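You operate a simulated robot arm through the tools that you are given. There is no shell and no other tool. Be economical: measure what you need, move in short steps, check, and stop when the job is done.

You run a simulated robot arm. Do the job below in one go: nothing can be reset, and whatever is moved stays where it is left.

TASK
Silence the alarm, go back to mains, then switch UNITS and TAPE on.
Fine: MUTE once; feed knob to MAINS before either switch; the display ends on RUNNING.

The check looks at the end state, three seconds after you hand in, the way a careful person would. Anything else that was tipped, shoved, dropped, spilled or broken makes it a failure.

THE ROBOT
A 6-joint arm with a two-finger parallel gripper, fixed in place. Base frame: the origin is at the foot of the arm, x ahead of it, y to its left, z up. Units: mm, degrees, N and s.
With the tool pointing down near the work surface it reaches from about 180 to 620 mm from the base axis. Its first joint turns from -66.0 to 66.0 degrees. Payload 2.7 kg.
Tool frame: the origin (TCP) lies between the finger pads and is the grasp point; the fingertips stand 23 mm ahead of it; z points along the fingers, y is the line along which they close. The gripper opens to 94 mm. The fingers are 38 mm wide and 10 mm thick; the gripper's body (54 by 96 mm) begins 39 mm behind the TCP.
Orientation is that of the tool frame in the base frame, as [roll, pitch, yaw] about the fixed x, y, z axes, in that order (R = Rz(yaw) Ry(pitch) Rx(roll)). With the fingers straight down and closing along the base's y, the tool's x points along the base's -x, its y along +y and its z along -z.

THE INTERFACE
- The arm moves only by the tool play_rows. Its argument "deltas" is a list of rows, each a list of 7 numbers: the turn, a rotation vector about the tool's x, y, z in degrees, then the shift along the tool's x, y, z in m, then the closure in counts, from 0 (fully open) to 255 (shut). In form: [[rx, ry, rz, tx, ty, tz, gripper], ...]. A call has 1 to 12 rows; each row shifts and turns the commanded pose from where the row before left it, along the tool's axes as they then stand. Each row takes 0.2 s and may step no farther than 50 mm and 8.6 degrees from the row before; otherwise, or with a gripper value out of range, the whole call is refused. A pose out of reach is approached as far as the arm can. The call stops where the force on the tool passes 40 N (or 10 N more than at its start, if that is more) or the arm is blocked; 0.2 s more then pass. Each finger travels about 45 mm/s and halts on what it meets, pressing with about 30 N; the grip force reading is that of the motor and also rises with nothing between the fingers. The clock runs only during rows and for 0.2 s after the last one: add rows that do not move to give the fingers time. It gives the time, the measured TCP pose, the force on the tool (base axes), the opening and the grip force at its end, in the units of the frame above (readings bear some noise), and new pictures: "views" is both (left out), scene, wrist or none.
- Cameras (640 x 400 px; columns grow to the right, rows downward): "scene" is fixed at [84.8, -443.6, 1382.3]; the picture's right is [0.70, -0.72, 0.00], its down [-0.49, -0.47, -0.73] and it looks along [0.53, 0.51, -0.68] (base axes); focal length 327 px, centre (320, 200). "wrist" rides on the gripper at [86, 16, -74] in the tool frame; the picture's right is [-0.18, 0.98, 0.00], its down [-0.58, -0.11, -0.81] and it looks along [-0.79, -0.15, 0.59] (tool axes); focal length 243 px, centre (320, 200). There is no depth. A picture from a camera that has moved, and an enlarged one, comes with that camera's place and axes in the base frame and with its lens. The place of the scene camera against the robot may be out by one fixed shift of up to 12 mm in any direction.
- zoom(camera, box): a new picture of the part [left, top, right, bottom] of that camera's present view, enlarged. The clock stands still meanwhile.
- close_job(): hands the job in; it is judged then, once.

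Work in short steps. Places have to be worked out from the pictures, the camera data and where the tool is seen: move nearer, look again, correct. Check each grasp and each placing, and mend what went wrong. You have 120 turns and 170 pictures in all, those below and enlarged ones among them. Open the gripper and draw the arm clear of the work before you hand the job in, unless the task says otherwise; then end with one line.

The tools are called after "Request:" as name(argument=value, ...) on one line, values as JSON. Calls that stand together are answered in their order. play_rows: Moves the arm, as the interface text tells. Its arguments: {"type":"object","properties":{"deltas":{"type":"array","items":{"type":"array","items":{"type":"number"}}},"views":{"type":"string","enum":["both","scene","wrist","none"]}},"required":["deltas"]} The other tools are called the same way: zoom (camera, box) takes an enlarged picture of a part of a camera's view; close_job () hands the job in.

At the start:

```text
time_s: 0.0
eef_pos: [424.7, 114.1, 852.0]
tcp_rot: [180.0, 0.0, -179.9]
ft_force: [-0.3, -0.4, -0.2]
width: 94.0
grip_force: 0.2
```

scene: 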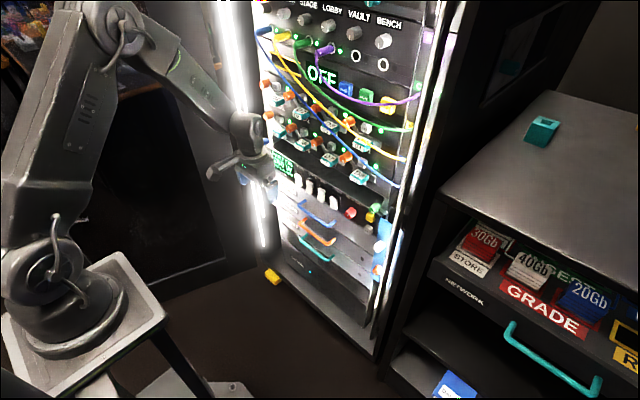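
wrist: 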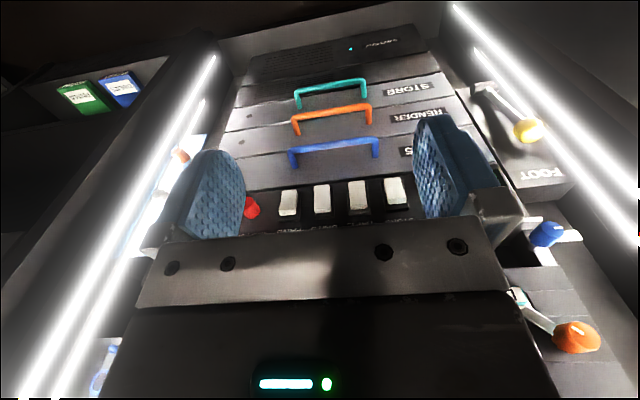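

The scene shows a rack in front of the arm with many controls. I'll enlarge both views to identify the panel parts.

Request:
zoom(camera="scene", box=[240, 0, 440, 125])

Request:
zoom(camera="scene", box=[250, 110, 410, 230])

Request:
zoom(camera="wrist", box=[220, 60, 460, 250])

```text
3.20 times, centred on (340, 62) of scene
camera zoom: at [84.8, -443.6, 1382.3], right [0.7, -0.72, 0.0], down [-0.49, -0.47, -0.73], along [0.53, 0.51, -0.68], focal length 1047 px, centre (256, 640)
```

zoom: 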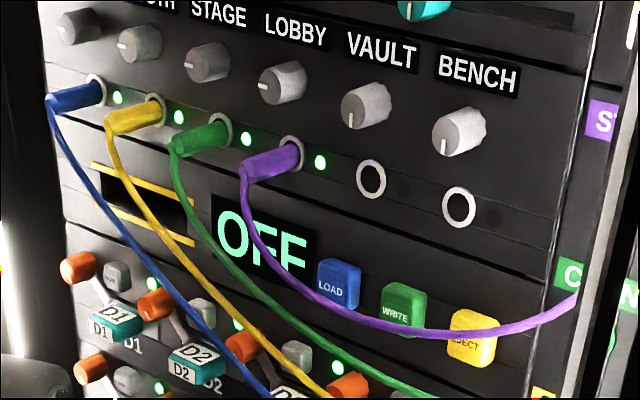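

```text
3.33 times, centred on (330, 170) of scene
camera zoom: at [84.8, -443.6, 1382.3], right [0.7, -0.72, 0.0], down [-0.49, -0.47, -0.73], along [0.53, 0.51, -0.68], focal length 1090 px, centre (287, 300)
```

zoom: 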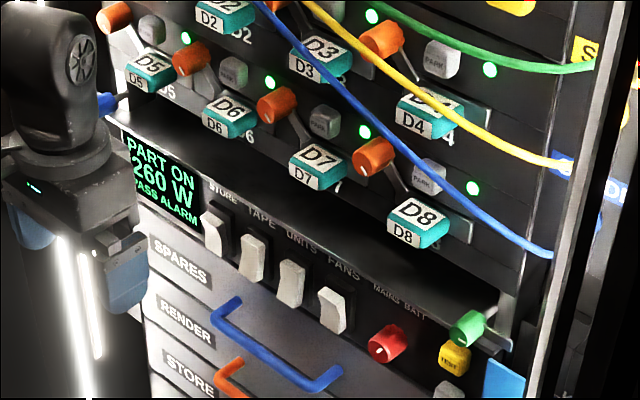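

```text
2.11 times, centred on (340, 155) of wrist
camera zoom: at [337.4, 132.1, 927.1], right [0.18, 0.98, 0.0], down [0.58, -0.11, 0.81], along [0.79, -0.15, -0.59], focal length 511 px, centre (278, 295)
```

zoom: 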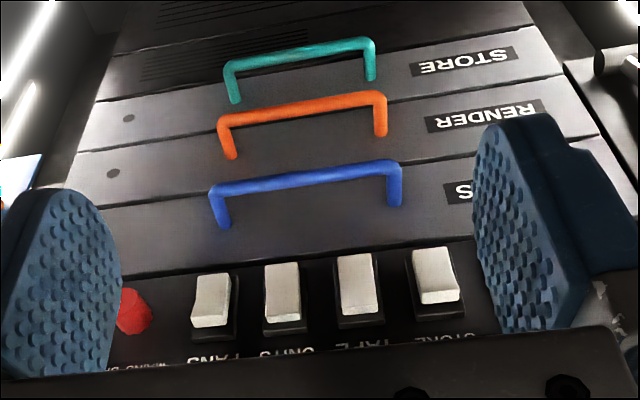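

I'll enlarge the lower right of the power panel, where the knob and buttons are.

Request:
zoom(camera="scene", box=[330, 180, 400, 230])

Request:
zoom(camera="scene", box=[265, 145, 345, 205])

```text
8.00 times, centred on (365, 205) of scene
camera zoom: at [84.8, -443.6, 1382.3], right [0.7, -0.72, 0.0], down [-0.49, -0.47, -0.73], along [0.53, 0.51, -0.68], focal length 2616 px, centre (-40, 160)
```

zoom: 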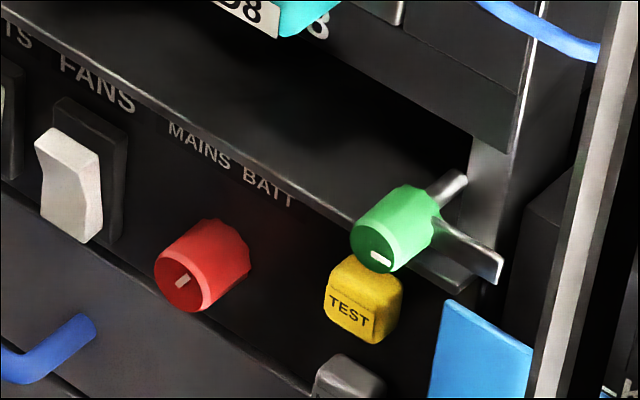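

```text
6.67 times, centred on (305, 175) of scene
camera zoom: at [84.8, -443.6, 1382.3], right [0.7, -0.72, 0.0], down [-0.49, -0.47, -0.73], along [0.53, 0.51, -0.68], focal length 2180 px, centre (420, 367)
```

zoom: 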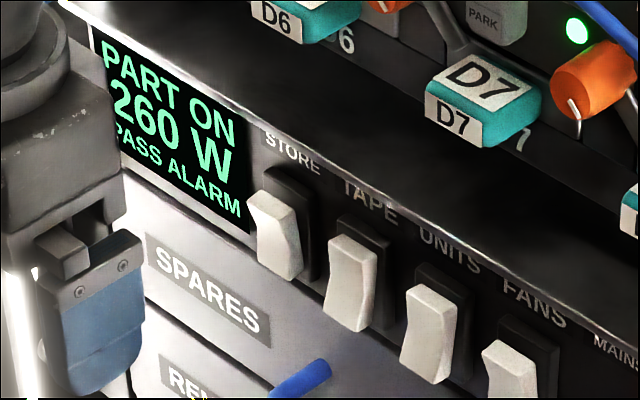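

By triangulation the FANS switch is near (632, 27, 705) and STORE near (632, 188, 704), about 53 mm apart. I'll move back, up and to the right so the wrist camera sees the knob and buttons.

Request:
play_rows(deltas=[[0, 0, 0, 0.02, -0.035, -0.015, 0], [0, 0, 0, 0.02, -0.035, -0.015, 0], [0, 0, 0, 0.02, -0.035, -0.015, 0]])

```text
time_s: 0.8
eef_pos: [363.9, 10.5, 896.2]
tcp_rot: [-179.9, -0.1, -180.0]
ft_force: [-0.7, 0.1, 0.0]
width: 94.0
grip_force: 0.1
camera wrist: at [277.5, 27.3, 972.1], right [0.18, 0.98, 0.0], down [0.58, -0.11, 0.81], along [0.79, -0.15, -0.59], focal length 243 px, centre (320, 200)
```

scene: 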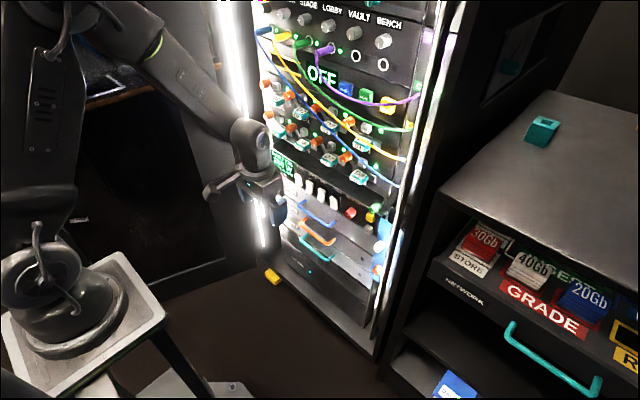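
wrist: 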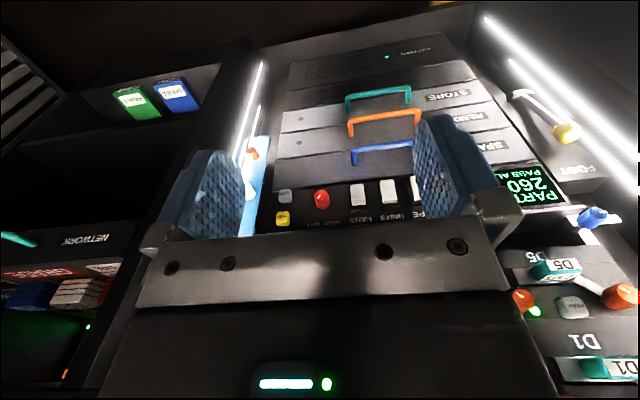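

The panel now sits between the fingers. I'll enlarge it.

Request:
zoom(camera="wrist", box=[240, 160, 430, 250])

Request:
zoom(camera="scene", box=[250, 140, 410, 240])

```text
3.37 times, centred on (335, 205) of wrist
camera zoom: at [277.5, 27.3, 972.1], right [0.18, 0.98, 0.0], down [0.58, -0.11, 0.81], along [0.79, -0.15, -0.59], focal length 817 px, centre (270, 183)
```

zoom: 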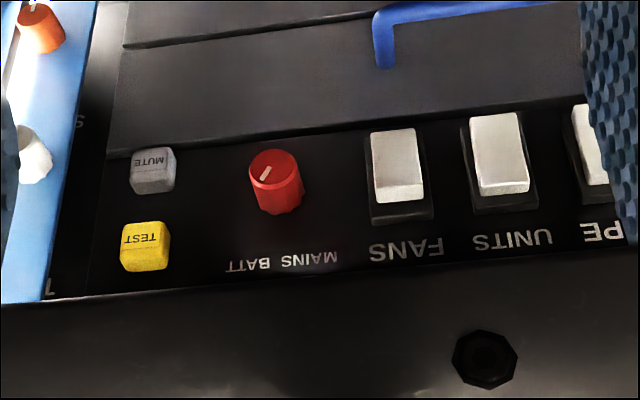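

```text
4.00 times, centred on (330, 190) of scene
camera zoom: at [84.8, -443.5, 1382.3], right [0.7, -0.72, 0.0], down [-0.49, -0.47, -0.73], along [0.53, 0.51, -0.68], focal length 1308 px, centre (280, 240)
```

zoom: 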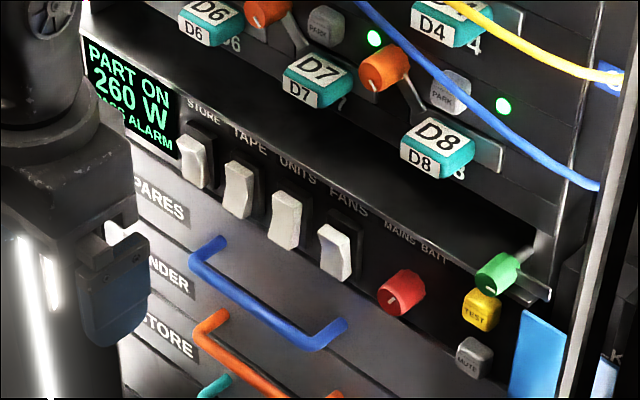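

The knob face is near (626, -37, 702) and appears to point to BATT. MUTE is near (632, -107, 689), with UNITS at y≈83 and TAPE at y≈136. I'll enlarge the knob, rockers and display further.

Request:
zoom(camera="wrist", box=[300, 175, 350, 215])

Request:
zoom(camera="scene", box=[268, 148, 348, 212])

Request:
zoom(camera="wrist", box=[480, 150, 600, 225])

```text
10.00 times, centred on (325, 195) of wrist
camera zoom: at [277.5, 27.3, 972.1], right [0.18, 0.98, 0.0], down [0.58, -0.11, 0.81], along [0.79, -0.15, -0.59], focal length 2426 px, centre (270, 250)
```

zoom: 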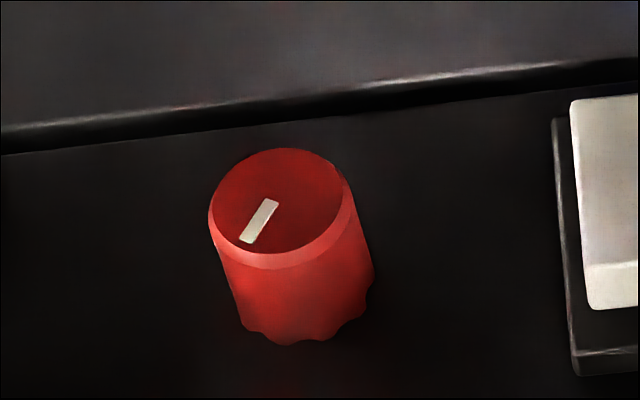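

```text
6.25 times, centred on (308, 180) of scene
camera zoom: at [84.8, -443.5, 1382.3], right [0.7, -0.72, 0.0], down [-0.49, -0.47, -0.73], along [0.53, 0.51, -0.68], focal length 2044 px, centre (395, 325)
```

zoom: 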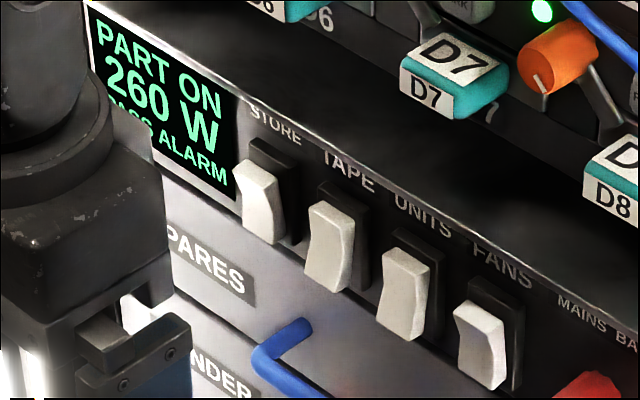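

```text
5.33 times, centred on (540, 188) of wrist
camera zoom: at [277.5, 27.3, 972.1], right [0.18, 0.98, 0.0], down [0.58, -0.11, 0.81], along [0.79, -0.15, -0.59], focal length 1294 px, centre (-853, 267)
```

zoom: 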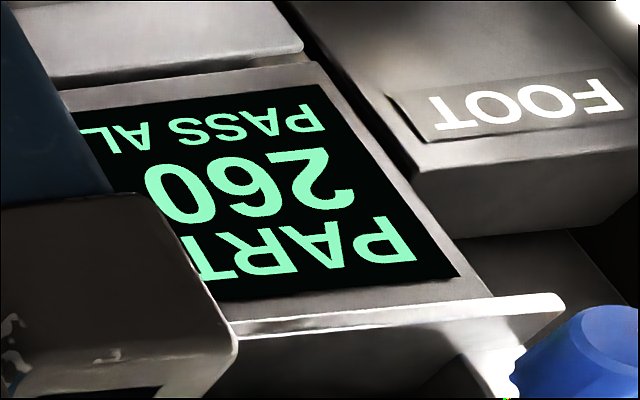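

Knob pointer is at BATT, so it needs about 60° counter-clockwise seen from the front. Now the rocker tilts in detail.

Request:
zoom(camera="wrist", box=[340, 165, 420, 235])

Request:
zoom(camera="scene", box=[294, 165, 336, 198])

```text
5.71 times, centred on (380, 200) of wrist
camera zoom: at [277.5, 27.3, 972.1], right [0.18, 0.98, 0.0], down [0.58, -0.11, 0.81], along [0.79, -0.15, -0.59], focal length 1386 px, centre (-23, 200)
```

zoom: 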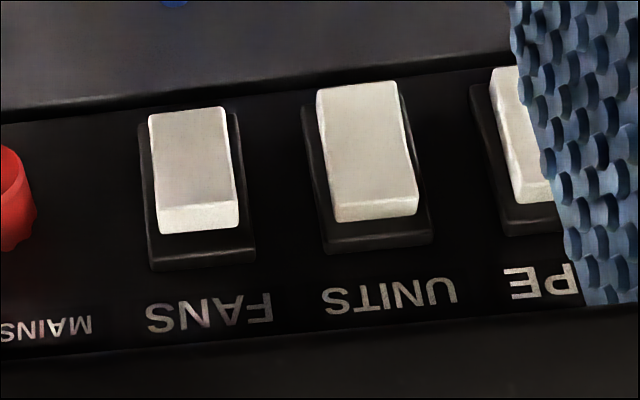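

```text
12.12 times, centred on (315, 182) of scene
camera zoom: at [84.8, -443.5, 1382.3], right [0.7, -0.72, 0.0], down [-0.49, -0.47, -0.73], along [0.53, 0.51, -0.68], focal length 3964 px, centre (381, 424)
```

zoom: 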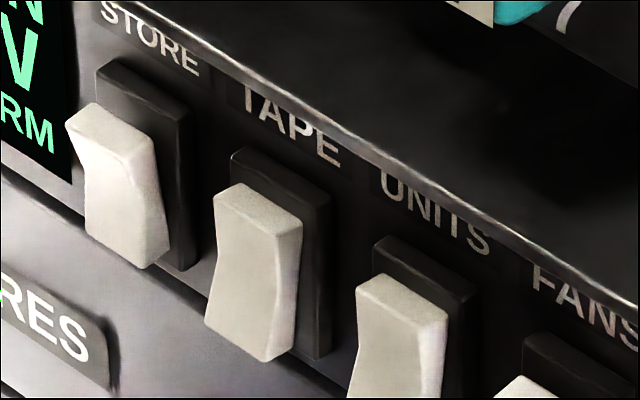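

UNITS and TAPE rest with the bottom out, while STORE and FANS rest with the bottom in. So on means bottom pressed in. I'll close the fingers and tilt the tool forward while moving ahead and toward MUTE's column.

Request:
play_rows(deltas=[[0, -8.5, 0, -0.02, -0.02, 0.0, 255], [0, -8.5, 0, -0.0198, -0.02, 0.003, 255], [0, -8.5, 0, -0.0191, -0.02, 0.0058, 255], [0, -8.5, 0, -0.018, -0.02, 0.0086, 255], [0, -8.5, 0, -0.0166, -0.02, 0.0112, 255]], views="both")

```text
time_s: 2.0
eef_pos: [436.2, -73.2, 887.8]
tcp_rot: [178.8, 33.4, 179.8]
ft_force: [0.5, 1.0, -0.7]
width: 0.0
grip_force: 13.8
out of reach, approached as far as the arm can: row 4, 5
camera wrist: at [321.7, -56.7, 903.6], right [0.15, 0.98, 0.12], down [0.04, -0.13, 0.99], along [0.99, -0.14, -0.06], focal length 243 px, centre (320, 200)
```

scene: 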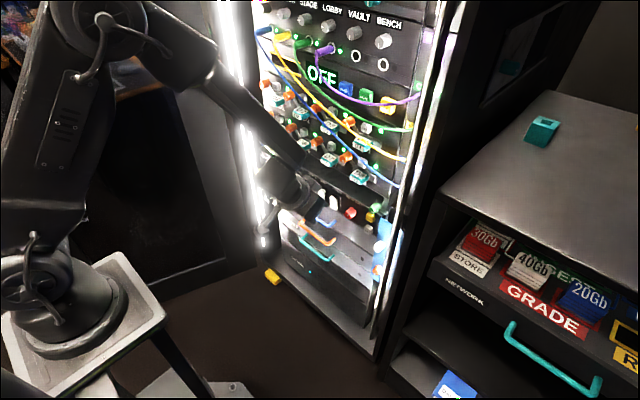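
wrist: 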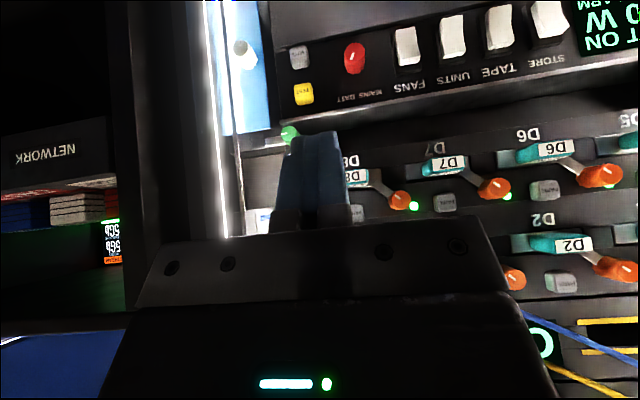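

Tilt stopped at 33°, so a wrist limit binds at this close position. Moving farther out should free it. The camera now has a front view, so I'll enlarge that.

Request:
zoom(camera="wrist", box=[270, 10, 430, 110])

Request:
zoom(camera="wrist", box=[420, 0, 640, 110])

```text
4.00 times, centred on (350, 60) of wrist
camera zoom: at [321.7, -56.7, 903.6], right [0.15, 0.98, 0.12], down [0.04, -0.13, 0.99], along [0.99, -0.14, -0.06], focal length 970 px, centre (200, 760)
```

zoom: 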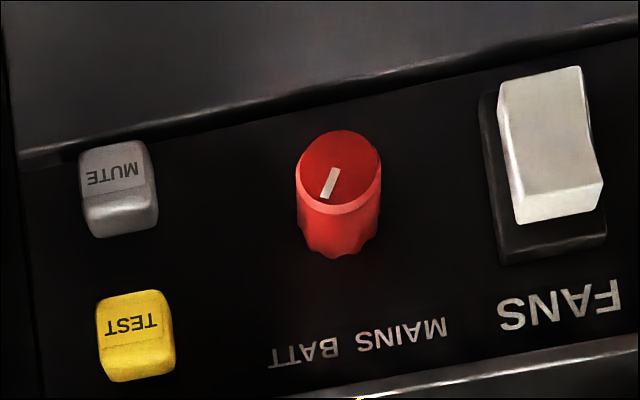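

```text
2.91 times, centred on (530, 55) of wrist
camera zoom: at [321.7, -56.7, 903.6], right [0.15, 0.98, 0.12], down [0.04, -0.13, 0.99], along [0.99, -0.14, -0.06], focal length 706 px, centre (-291, 622)
```

zoom: 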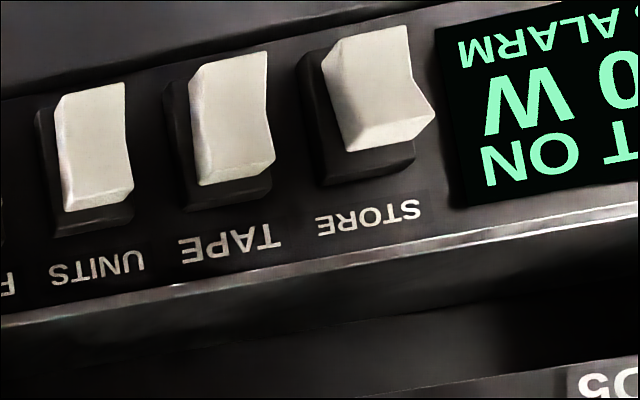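

The display reads "PART ON 260 W … ALARM". Tilted as it is, I'll move the tool down and forward to about (540, -107, 740) in front of MUTE.

Request:
play_rows(deltas=[[0, 0, 0, -0.0011, -0.0068, 0.036, 255], [0, 0, 0, -0.0011, -0.0068, 0.036, 255], [0, 0, 0, -0.0011, -0.0068, 0.036, 255], [0, 0, 0, -0.0011, -0.0068, 0.036, 255], [0, 0, 0, -0.0011, -0.0068, 0.036, 255]], views="both")

```text
time_s: 3.2
eef_pos: [541.4, -103.2, 741.4]
tcp_rot: [178.7, 33.5, 179.7]
ft_force: [-0.2, 0.3, -0.1]
width: 0.1
grip_force: 30.2
camera wrist: at [426.2, -86.8, 755.7], right [0.15, 0.98, 0.12], down [0.04, -0.13, 0.99], along [0.99, -0.14, -0.06], focal length 243 px, centre (320, 200)
```

scene: 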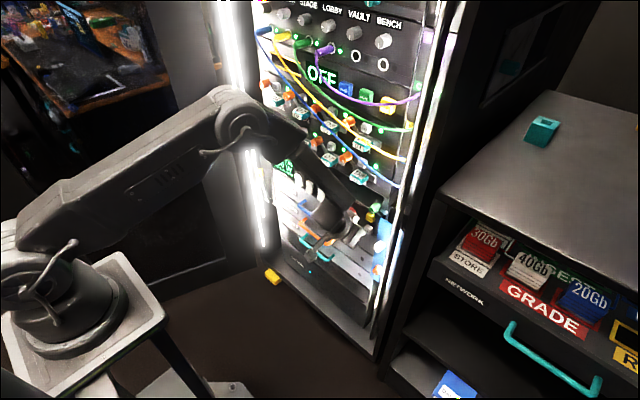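
wrist: 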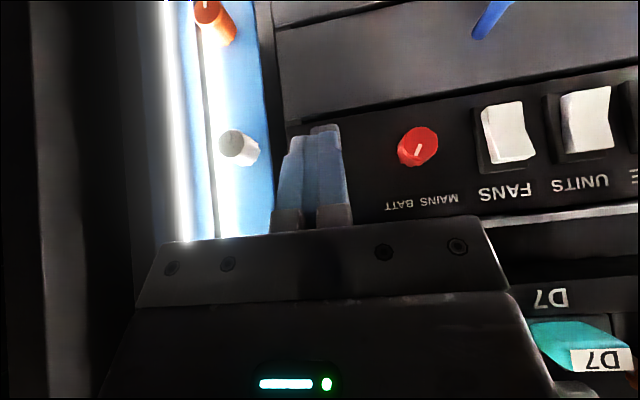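

The measured pose matches the command, so the reach is fine here. I'll try more tilt in place to learn how near horizontal the tool can get.

Request:
play_rows(deltas=[[0, -8.5, 0, 0, 0, 0, 255], [0, -8.5, 0, 0, 0, 0, 255], [0, -8.5, 0, 0, 0, 0, 255], [0, -8.5, 0, 0, 0, 0, 255]], views="both")

```text
time_s: 4.2
eef_pos: [538.6, -99.0, 739.6]
tcp_rot: [176.1, 67.5, 176.9]
ft_force: [0.6, 1.3, -0.4]
width: 0.0
grip_force: 30.4
out of reach, approached as far as the arm can: row 1
camera wrist: at [435.9, -81.5, 689.4], right [0.06, 0.98, 0.2], down [-0.52, -0.14, 0.84], along [0.85, -0.15, 0.5], focal length 243 px, centre (320, 200)
```

scene: 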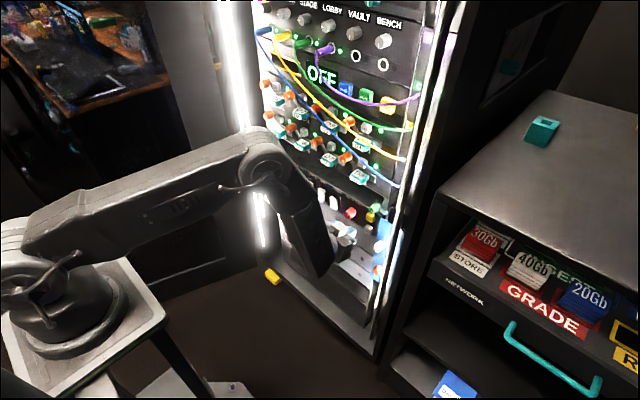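
wrist: 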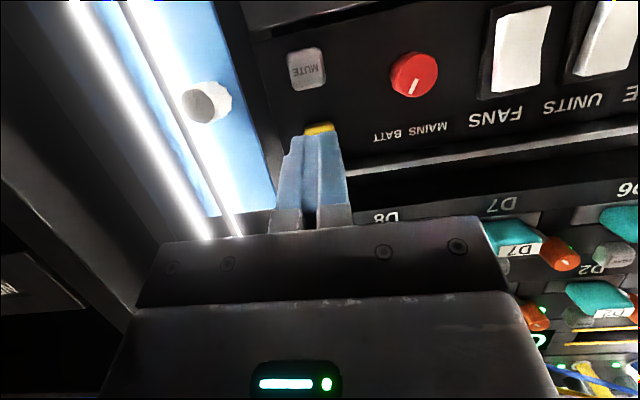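

Tilt is now 67°. Combining wrist views puts MUTE's face at about (621, -103, 695) and the knob's face at about (612, -35, 712). I'll lower and approach so the fingertip edge is about 15 mm from MUTE.

Request:
play_rows(deltas=[[0, 0, 0, 0.012, -0.0013, 0.018, 255], [0, 0, 0, 0.012, -0.0013, 0.018, 255], [0, 0, 0, 0.012, -0.0013, 0.018, 255]], views="both")

```text
time_s: 5.0
eef_pos: [574.8, -100.0, 685.6]
tcp_rot: [177.2, 67.5, 177.8]
ft_force: [-0.2, -0.6, -0.5]
width: 0.0
grip_force: 30.5
camera wrist: at [472.1, -83.1, 634.6], right [0.06, 0.98, 0.19], down [-0.52, -0.13, 0.84], along [0.85, -0.15, 0.5], focal length 243 px, centre (320, 200)
```

scene: 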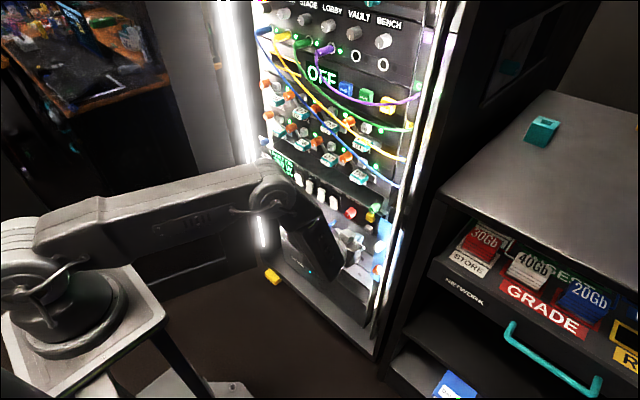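
wrist: 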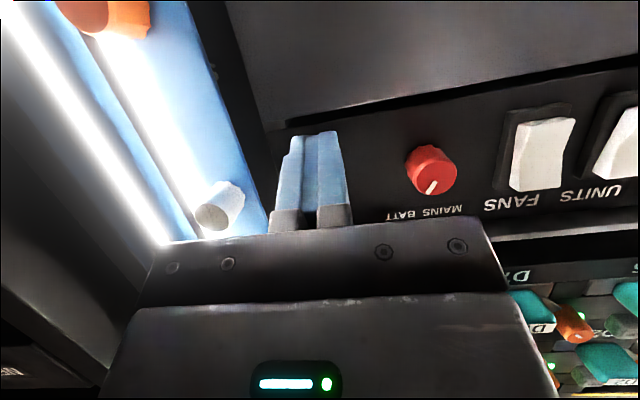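

Fingertips are about 17 mm from MUTE. I'll advance 12 mm with a 3 mm shift to the right, then creep.

Request:
play_rows(deltas=[[0, 0, 0, -0.0023, -0.003, 0.0055, 255], [0, 0, 0, -0.0023, 0, 0.0055, 255]], views="wrist")

Request:
zoom(camera="scene", box=[330, 190, 400, 240])

```text
time_s: 5.6
eef_pos: [586.3, -104.3, 684.8]
tcp_rot: [177.3, 67.5, 177.8]
ft_force: [-0.6, 0.5, 0.4]
width: 0.1
grip_force: 29.5
camera wrist: at [483.5, -86.4, 635.0], right [0.06, 0.98, 0.19], down [-0.52, -0.13, 0.84], along [0.85, -0.15, 0.5], focal length 243 px, centre (320, 200)
```

wrist: 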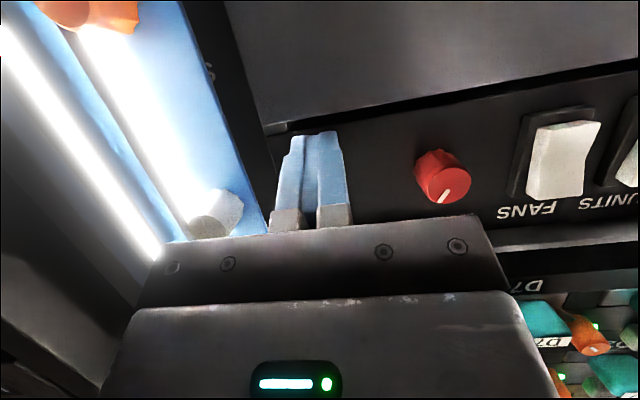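

```text
8.00 times, centred on (365, 215) of scene
camera zoom: at [84.8, -443.6, 1382.3], right [0.7, -0.72, 0.0], down [-0.49, -0.47, -0.73], along [0.53, 0.51, -0.68], focal length 2616 px, centre (-40, 80)
```

zoom: 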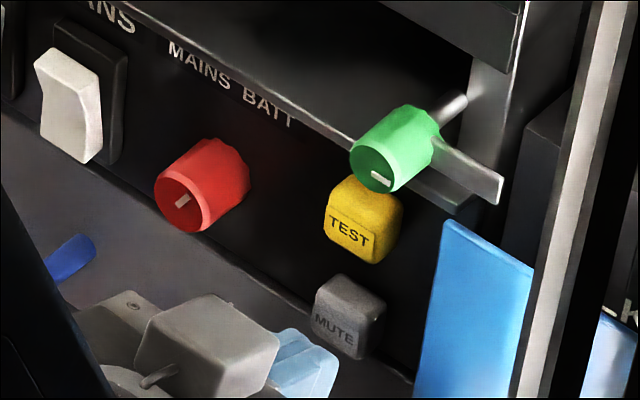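

The fingertip edge is just short of MUTE. I'll creep forward in 2 mm steps.

Request:
play_rows(deltas=[[0, 0, 0, -0.0008, 0, 0.0018, 255], [0, 0, 0, -0.0008, 0, 0.0018, 255], [0, 0, 0, -0.0008, 0, 0.0018, 255]], views="none")

Request:
zoom(camera="scene", box=[330, 190, 400, 240])

Request:
zoom(camera="scene", box=[260, 140, 320, 190])

```text
time_s: 6.4
eef_pos: [592.6, -104.9, 684.9]
tcp_rot: [177.1, 67.4, 177.8]
ft_force: [-1.6, -1.0, -0.7]
width: 0.0
grip_force: 29.9
```

```text
8.00 times, centred on (365, 215) of scene
camera zoom: at [84.7, -443.6, 1382.3], right [0.7, -0.72, 0.0], down [-0.49, -0.47, -0.73], along [0.53, 0.51, -0.68], focal length 2616 px, centre (-40, 80)
```

zoom: 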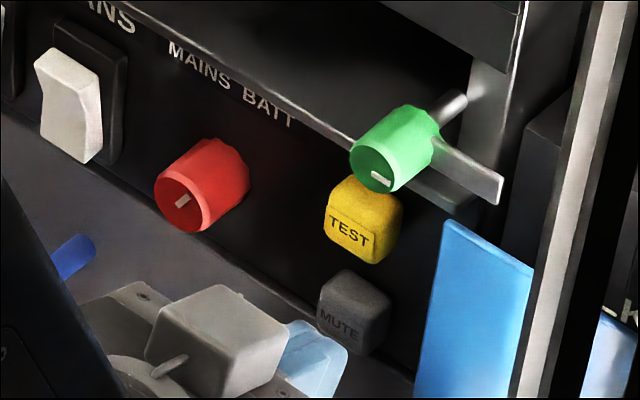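

```text
8.00 times, centred on (290, 165) of scene
camera zoom: at [84.7, -443.6, 1382.3], right [0.7, -0.72, 0.0], down [-0.49, -0.47, -0.73], along [0.53, 0.51, -0.68], focal length 2616 px, centre (560, 480)
```

zoom: 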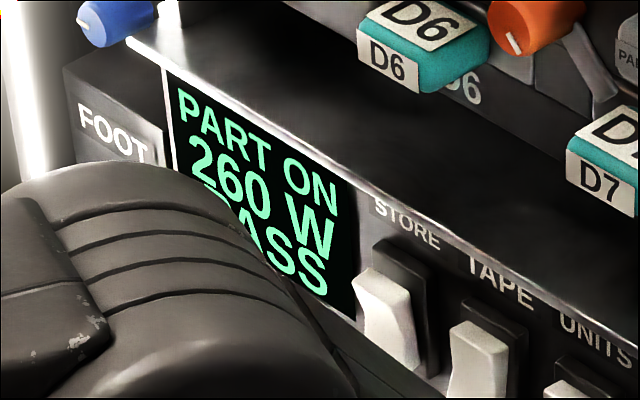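

ALARM has vanished from the display and the button dipped, so MUTE is pressed once. I'll retreat straight back 45 mm and check.

Request:
play_rows(deltas=[[0, 0, 0, 0.0057, 0, -0.0138, 255], [0, 0, 0, 0.0057, 0, -0.0138, 255], [0, 0, 0, 0.0057, 0, -0.0138, 255]], views="none")

Request:
zoom(camera="scene", box=[260, 140, 400, 240])

```text
time_s: 7.2
eef_pos: [546.6, -105.1, 685.5]
tcp_rot: [176.5, 67.4, 177.3]
ft_force: [-0.1, 0.0, -0.2]
width: 0.0
grip_force: 30.0
```

```text
4.00 times, centred on (330, 190) of scene
camera zoom: at [84.8, -443.6, 1382.3], right [0.7, -0.72, 0.0], down [-0.49, -0.47, -0.73], along [0.53, 0.51, -0.68], focal length 1308 px, centre (280, 240)
```

zoom: 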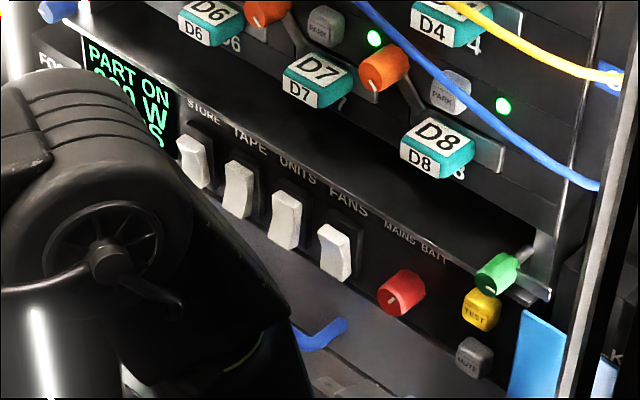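

The alarm stays silent. Now I'll shift to the knob column at y≈-35, z≈712, bring the tool horizontal and open to about 50 mm.

Request:
play_rows(deltas=[[0, -7.5, 0, -0.0083, 0.0235, -0.0035, 120], [0, -7.5, 0, -0.0086, 0.0235, -0.0023, 120], [0, -7.5, 0, -0.0089, 0.0235, -0.001, 120], [0, 0, 0, 0, 0, 0, 120]], views="both")

```text
time_s: 8.2
eef_pos: [587.9, -61.6, 710.1]
tcp_rot: [92.3, 86.7, 92.9]
ft_force: [-12.8, -4.1, -0.2]
width: 48.0
grip_force: 0.0
out of reach, approached as far as the arm can: row 1, 2, 3
camera wrist: at [513.4, -40.0, 625.2], right [-0.01, 0.97, 0.24], down [-0.8, -0.15, 0.58], along [0.6, -0.19, 0.78], focal length 243 px, centre (320, 200)
```

scene: 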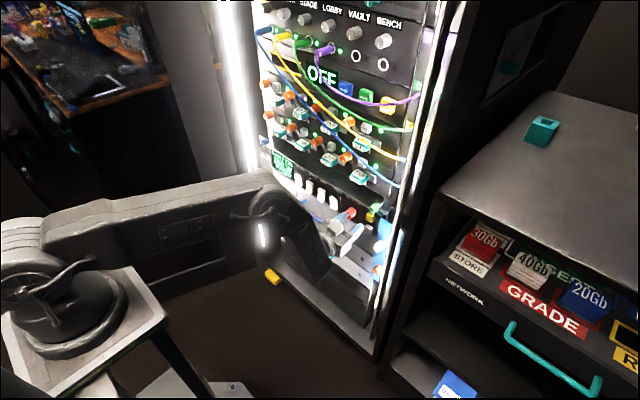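
wrist: 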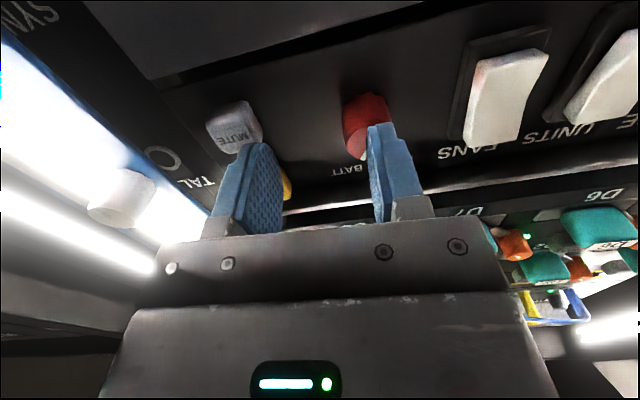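

The solver kept the orientation and slid forward, so the right finger now touches the knob's face at about 13 N. A horizontal tool isn't reachable farther back. I'll retreat while easing the tilt back.

Request:
play_rows(deltas=[[0, 6, 0, 0.0, 0, -0.015, 120], [0, 6, 0, 0.001, 0, -0.015, 120], [0, 6, 0, 0.002, 0, -0.012, 120]], views="both")

Request:
zoom(camera="scene", box=[260, 140, 400, 240])

```text
time_s: 8.5
eef_pos: [589.6, -63.3, 709.5]
tcp_rot: [121.5, 86.8, 123.2]
ft_force: [-11.2, 0.4, 4.8]
width: 50.3
grip_force: 0.3
out of reach, approached as far as the arm can: row 1
stopped in row 1: the force on the tool passed its limit (the readings are from after the stop); the commanded pose is now the measured one
camera wrist: at [510.8, -44.3, 627.0], right [-0.02, 0.97, 0.23], down [-0.78, -0.16, 0.6], along [0.62, -0.17, 0.77], focal length 243 px, centre (320, 200)
```

scene: 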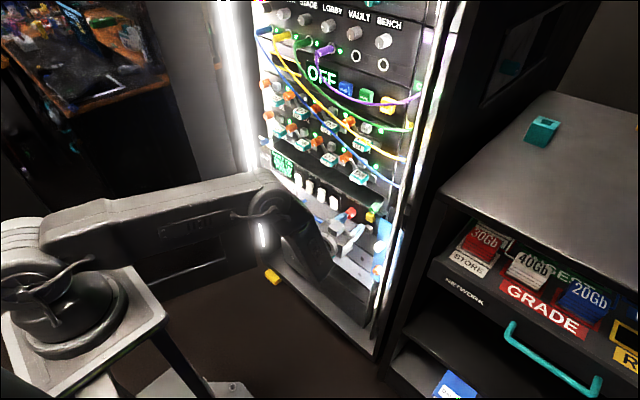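
wrist: 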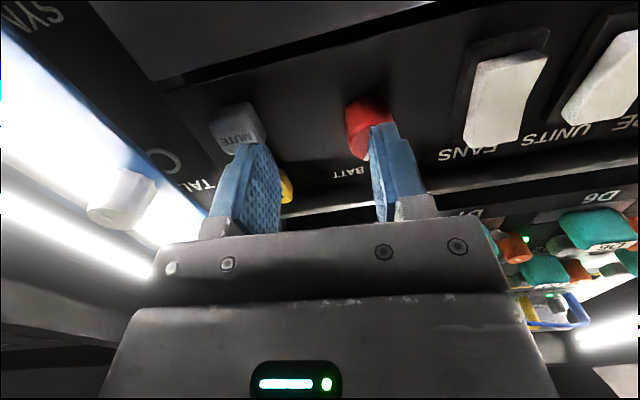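

```text
4.00 times, centred on (330, 190) of scene
camera zoom: at [84.5, -443.5, 1382.3], right [0.7, -0.72, 0.0], down [-0.49, -0.47, -0.73], along [0.53, 0.51, -0.68], focal length 1308 px, centre (280, 240)
```

zoom: 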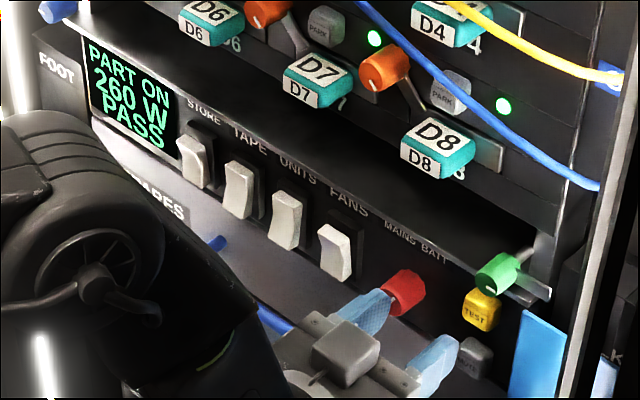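

The display shows PART ON / 260 W / PASS, the buttons look untouched, and only the knob's face is contacted. I'll ease the tilt first with a smaller backward step so the poses stay reachable.

Request:
play_rows(deltas=[[0, 8.5, 0, 0, 0, -0.006, 120]], views="none")

```text
time_s: 8.9
eef_pos: [584.7, -63.3, 709.7]
tcp_rot: [165.2, 79.5, 166.9]
ft_force: [1.2, 0.5, -0.2]
width: 49.8
grip_force: 0.0
```

It's free of contact at 79° tilt. I'll back off further, then shift to the knob's column.

Request:
play_rows(deltas=[[0, 4, 0, 0.002, 0, -0.012, 120], [0, 4, 0, 0.003, 0, -0.012, 120], [0, 0, 0, 0, 0.014, 0, 120], [0, 0, 0, 0, 0.014, 0, 120]], views="wrist")

Request:
zoom(camera="scene", box=[260, 140, 400, 240])

```text
time_s: 9.9
eef_pos: [564.1, -42.2, 712.1]
tcp_rot: [169.3, 71.4, 171.6]
ft_force: [0.4, -0.2, 0.5]
width: 49.6
grip_force: 0.1
out of reach, approached as far as the arm can: row 4
camera wrist: at [465.1, -23.1, 655.3], right [0.03, 0.97, 0.23], down [-0.58, -0.17, 0.8], along [0.82, -0.16, 0.56], focal length 243 px, centre (320, 200)
```

wrist: 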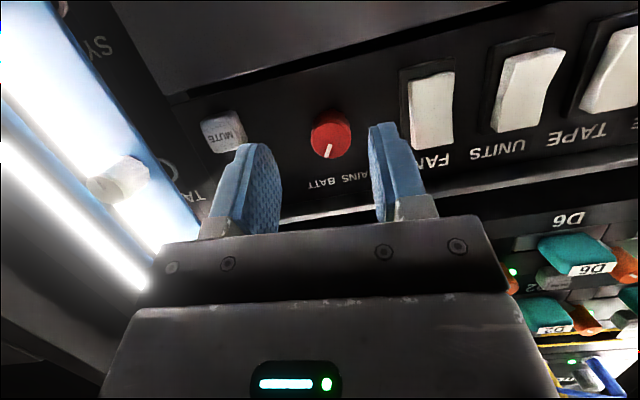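

```text
4.00 times, centred on (330, 190) of scene
camera zoom: at [84.8, -443.6, 1382.3], right [0.7, -0.72, 0.0], down [-0.49, -0.47, -0.73], along [0.53, 0.51, -0.68], focal length 1308 px, centre (280, 240)
```

zoom: 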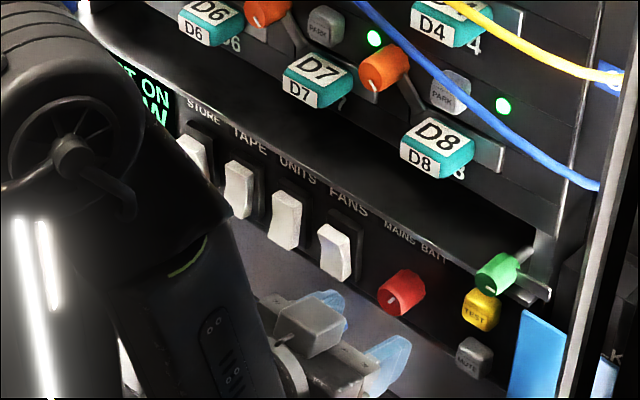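

The knob is well seen, with its face near (612, -34, 709). I'll pre-roll the tool about 26° clockwise seen from the front, so the turn is centred.

Request:
play_rows(deltas=[[0, 3, 0, 0, 0.004, 0, 120], [0, 0, 8.5, 0, 0, 0, 120], [0, 0, 8.5, 0, 0, 0, 120], [0, 0, 8, 0, 0, 0, 120]], views="wrist")

```text
time_s: 10.9
eef_pos: [563.5, -37.2, 713.4]
tcp_rot: [129.4, 55.4, 126.7]
ft_force: [-0.3, 0.1, 0.4]
width: 49.8
grip_force: 0.1
camera wrist: at [466.4, 14.8, 675.8], right [0.19, 0.79, 0.58], down [-0.57, -0.4, 0.72], along [0.8, -0.47, 0.37], focal length 243 px, centre (320, 200)
```

wrist: 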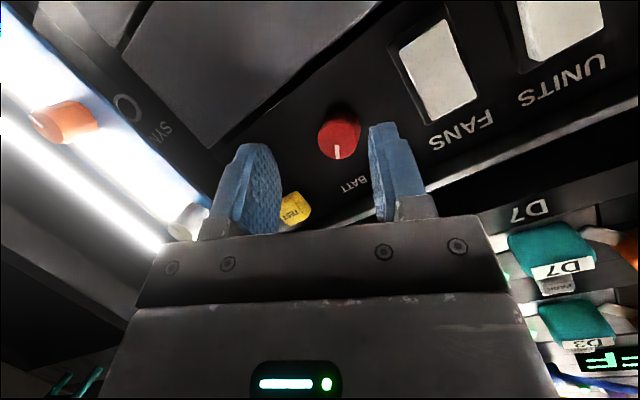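

The knob is confirmed near (612, -33, 710). I'll advance about 38 mm so the open fingers straddle it, tilting up about 8° on the way.

Request:
play_rows(deltas=[[0, 0, 0, -0.0037, 0.0027, 0.0121, 120], [-1.9, -3.8, -0.2, -0.0037, 0.0027, 0.0121, 120], [-1.9, -3.8, -0.2, -0.003, 0.0022, 0.0122, 120]], views="wrist")

Request:
zoom(camera="scene", box=[310, 180, 400, 240])

```text
time_s: 11.7
eef_pos: [602.1, -34.4, 711.8]
tcp_rot: [115.9, 59.9, 115.4]
ft_force: [0.1, 0.2, -0.3]
width: 49.8
grip_force: 0.0
camera wrist: at [511.1, 17.5, 661.0], right [0.1, 0.79, 0.6], down [-0.67, -0.4, 0.63], along [0.74, -0.46, 0.49], focal length 243 px, centre (320, 200)
```

wrist: 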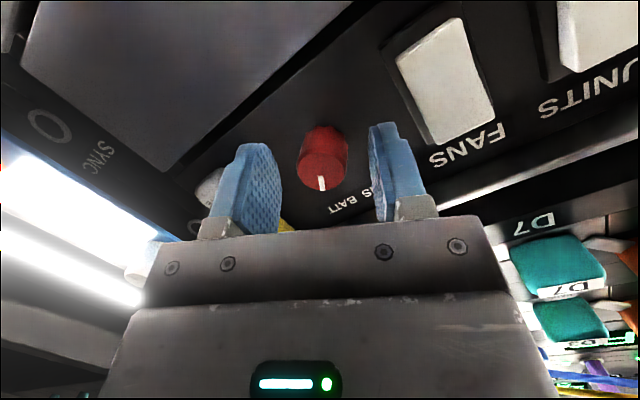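

```text
6.67 times, centred on (355, 210) of scene
camera zoom: at [84.8, -443.6, 1382.3], right [0.7, -0.72, 0.0], down [-0.49, -0.47, -0.73], along [0.53, 0.51, -0.68], focal length 2180 px, centre (87, 133)
```

zoom: 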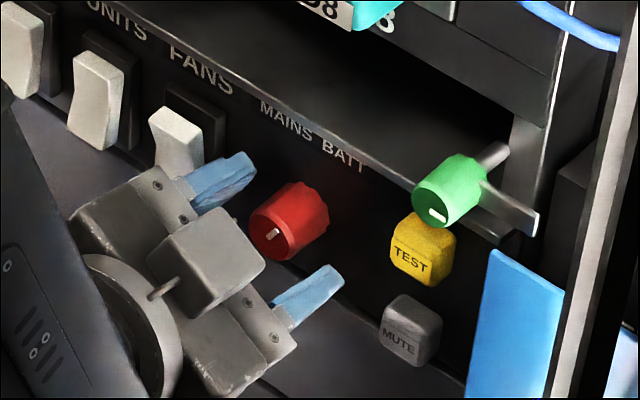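

The fingers straddle the knob nicely. I'll go 3 mm deeper and close.

Request:
play_rows(deltas=[[0, 0, 0, 0, 0, 0.003, 120], [0, 0, 0, 0, 0, 0, 220], [0, 0, 0, 0, 0, 0, 220], [0, 0, 0, 0, 0, 0, 220]], views="wrist")

Request:
zoom(camera="scene", box=[310, 180, 400, 240])

```text
time_s: 12.7
eef_pos: [603.9, -34.0, 710.9]
tcp_rot: [115.9, 60.0, 115.6]
ft_force: [2.1, 1.6, -1.6]
width: 26.7
grip_force: 44.9
camera wrist: at [514.0, 17.6, 660.8], right [0.1, 0.79, 0.6], down [-0.67, -0.4, 0.63], along [0.74, -0.46, 0.49], focal length 243 px, centre (320, 200)
```

wrist: 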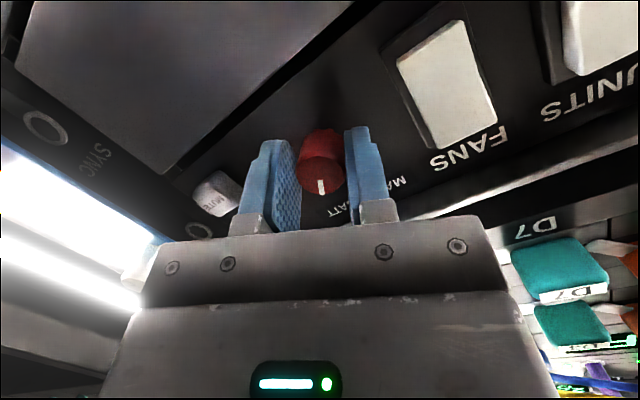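

```text
6.67 times, centred on (355, 210) of scene
camera zoom: at [84.8, -443.5, 1382.3], right [0.7, -0.72, 0.0], down [-0.49, -0.47, -0.73], along [0.53, 0.51, -0.68], focal length 2180 px, centre (87, 133)
```

zoom: 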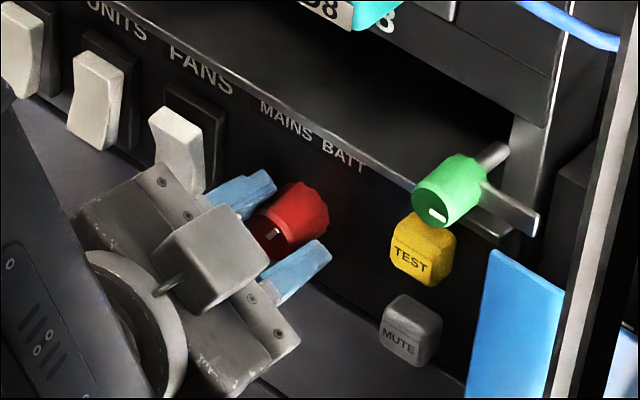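

Knob gripped at 26.7 mm width. I'll turn it counter-clockwise (seen from the front) about the knob axis, about 31° first.

Request:
play_rows(deltas=[[1.7, -0.45, -7.6, 0.0002, 0.0004, 0, 220], [1.7, -0.45, -7.6, 0.0002, 0.0004, 0, 220], [1.7, -0.45, -7.6, 0.0002, 0.0004, 0, 220], [1.7, -0.45, -7.6, 0.0002, 0.0004, 0, 220]], views="wrist")

Request:
zoom(camera="scene", box=[310, 180, 400, 240])

```text
time_s: 13.2
eef_pos: [605.0, -35.0, 712.1]
tcp_rot: [123.7, 66.8, 124.7]
ft_force: [-1.2, 1.2, 0.8]
width: 25.6
grip_force: 45.3
out of reach, approached as far as the arm can: row 1, 2
stopped in row 2: the force on the tool passed its limit (the readings are from after the stop); the commanded pose is now the measured one
camera wrist: at [512.7, 5.9, 655.0], right [0.06, 0.87, 0.49], down [-0.66, -0.34, 0.68], along [0.75, -0.37, 0.55], focal length 243 px, centre (320, 200)
```

wrist: 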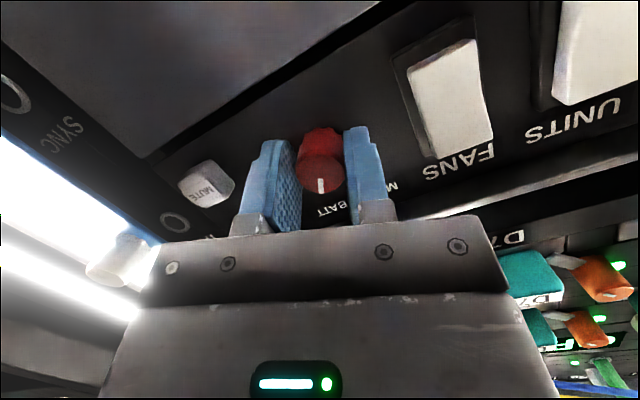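

```text
6.67 times, centred on (355, 210) of scene
camera zoom: at [84.7, -443.6, 1382.3], right [0.7, -0.72, 0.0], down [-0.49, -0.47, -0.73], along [0.53, 0.51, -0.68], focal length 2180 px, centre (87, 133)
```

zoom: 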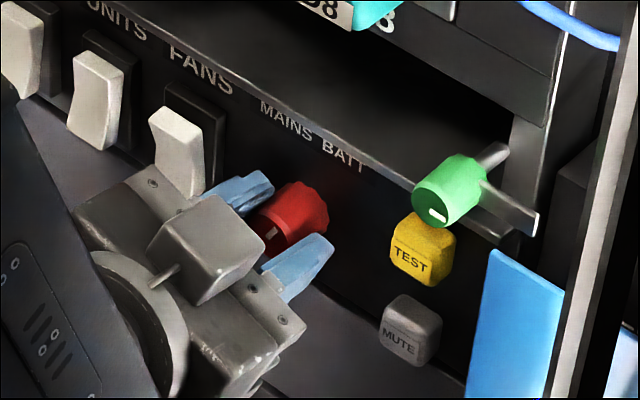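

The knob followed about 8°, but turning about the exact knob axis exceeds a wrist limit. I'll use pure roll about the tool axis, which needs only the last joint.

Request:
play_rows(deltas=[[0, 0, -7, 0, 0, 0, 220], [0, 0, -7, 0, 0, 0, 220], [0, 0, -7, 0, 0, 0, 220]], views="wrist")

Request:
zoom(camera="scene", box=[260, 140, 400, 240])

```text
time_s: 13.9
eef_pos: [606.2, -36.3, 711.9]
tcp_rot: [174.1, 77.2, 178.3]
ft_force: [-24.8, 0.8, 14.7]
width: 26.4
grip_force: 45.3
out of reach, approached as far as the arm can: row 3
stopped in row 3: the force on the tool passed its limit (the readings are from after the stop); the commanded pose is now the measured one
camera wrist: at [512.9, -23.6, 644.5], right [-0.03, 0.98, 0.2], down [-0.65, -0.17, 0.74], along [0.76, -0.11, 0.64], focal length 243 px, centre (320, 200)
```

wrist: 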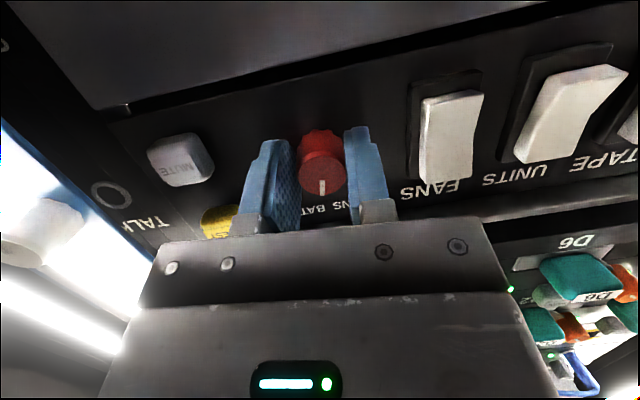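

```text
4.00 times, centred on (330, 190) of scene
camera zoom: at [84.0, -443.5, 1382.3], right [0.7, -0.72, 0.0], down [-0.49, -0.47, -0.73], along [0.53, 0.51, -0.68], focal length 1308 px, centre (280, 240)
```

zoom: 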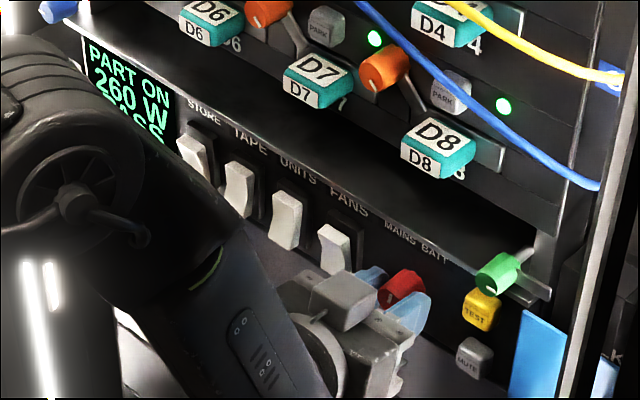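

The knob has now followed to about upright and roll is about zero, but the tips press forward at about 25 N. I'll back off 3 mm and ease the tilt slightly while still holding, then look at the force.

Request:
play_rows(deltas=[[0, 3, 0, 0, 0, -0.003, 220]], views="none")

Request:
zoom(camera="scene", box=[310, 180, 400, 240])

```text
time_s: 14.3
eef_pos: [606.9, -35.3, 711.2]
tcp_rot: [175.4, 74.2, 179.4]
ft_force: [11.6, 3.5, -3.9]
width: 25.9
grip_force: 45.2
```

```text
6.67 times, centred on (355, 210) of scene
camera zoom: at [85.1, -443.5, 1382.3], right [0.7, -0.72, 0.0], down [-0.49, -0.47, -0.73], along [0.53, 0.51, -0.68], focal length 2180 px, centre (87, 133)
```

zoom: 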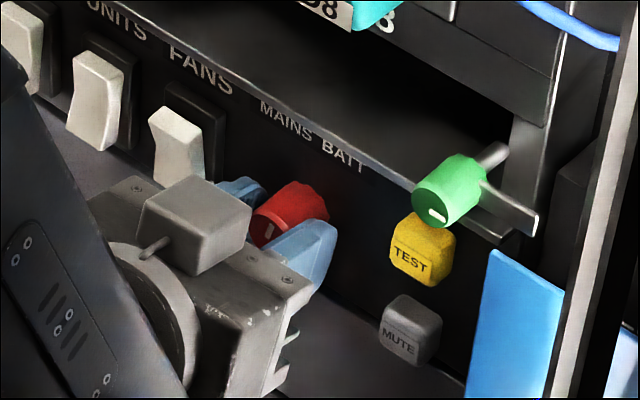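

Force relaxed and the grip still holds. Continuing to roll counter-clockwise.

Request:
play_rows(deltas=[[0, 0, -7, 0, 0, 0, 220], [0, 0, -7, 0, 0, 0, 220], [0, 0, -7, 0, 0, 0, 220]], views="wrist")

Request:
zoom(camera="scene", box=[260, 140, 400, 240])

```text
time_s: 14.6
eef_pos: [606.1, -36.2, 712.2]
tcp_rot: [179.2, 74.3, -175.3]
ft_force: [-25.1, 1.1, 17.0]
width: 26.8
grip_force: 44.8
out of reach, approached as far as the arm can: row 1
stopped in row 1: the force on the tool passed its limit (the readings are from after the stop); the commanded pose is now the measured one
camera wrist: at [509.4, -27.9, 649.7], right [-0.04, 0.98, 0.18], down [-0.61, -0.17, 0.78], along [0.8, -0.08, 0.6], focal length 243 px, centre (320, 200)
```

wrist: 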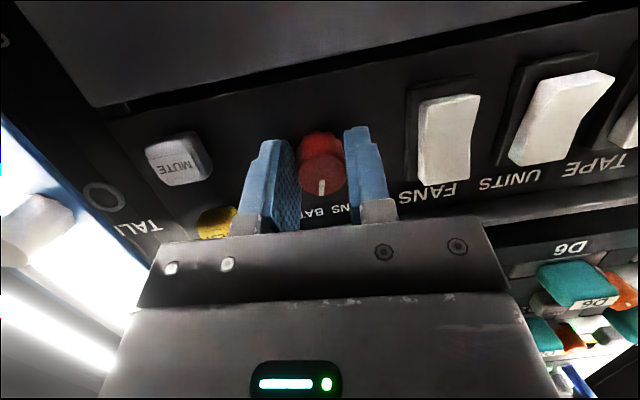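

```text
4.00 times, centred on (330, 190) of scene
camera zoom: at [84.0, -443.5, 1382.3], right [0.7, -0.72, 0.0], down [-0.49, -0.47, -0.73], along [0.53, 0.51, -0.68], focal length 1308 px, centre (280, 240)
```

zoom: 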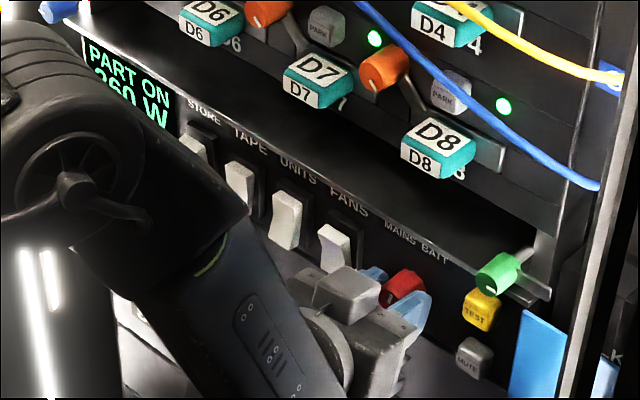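

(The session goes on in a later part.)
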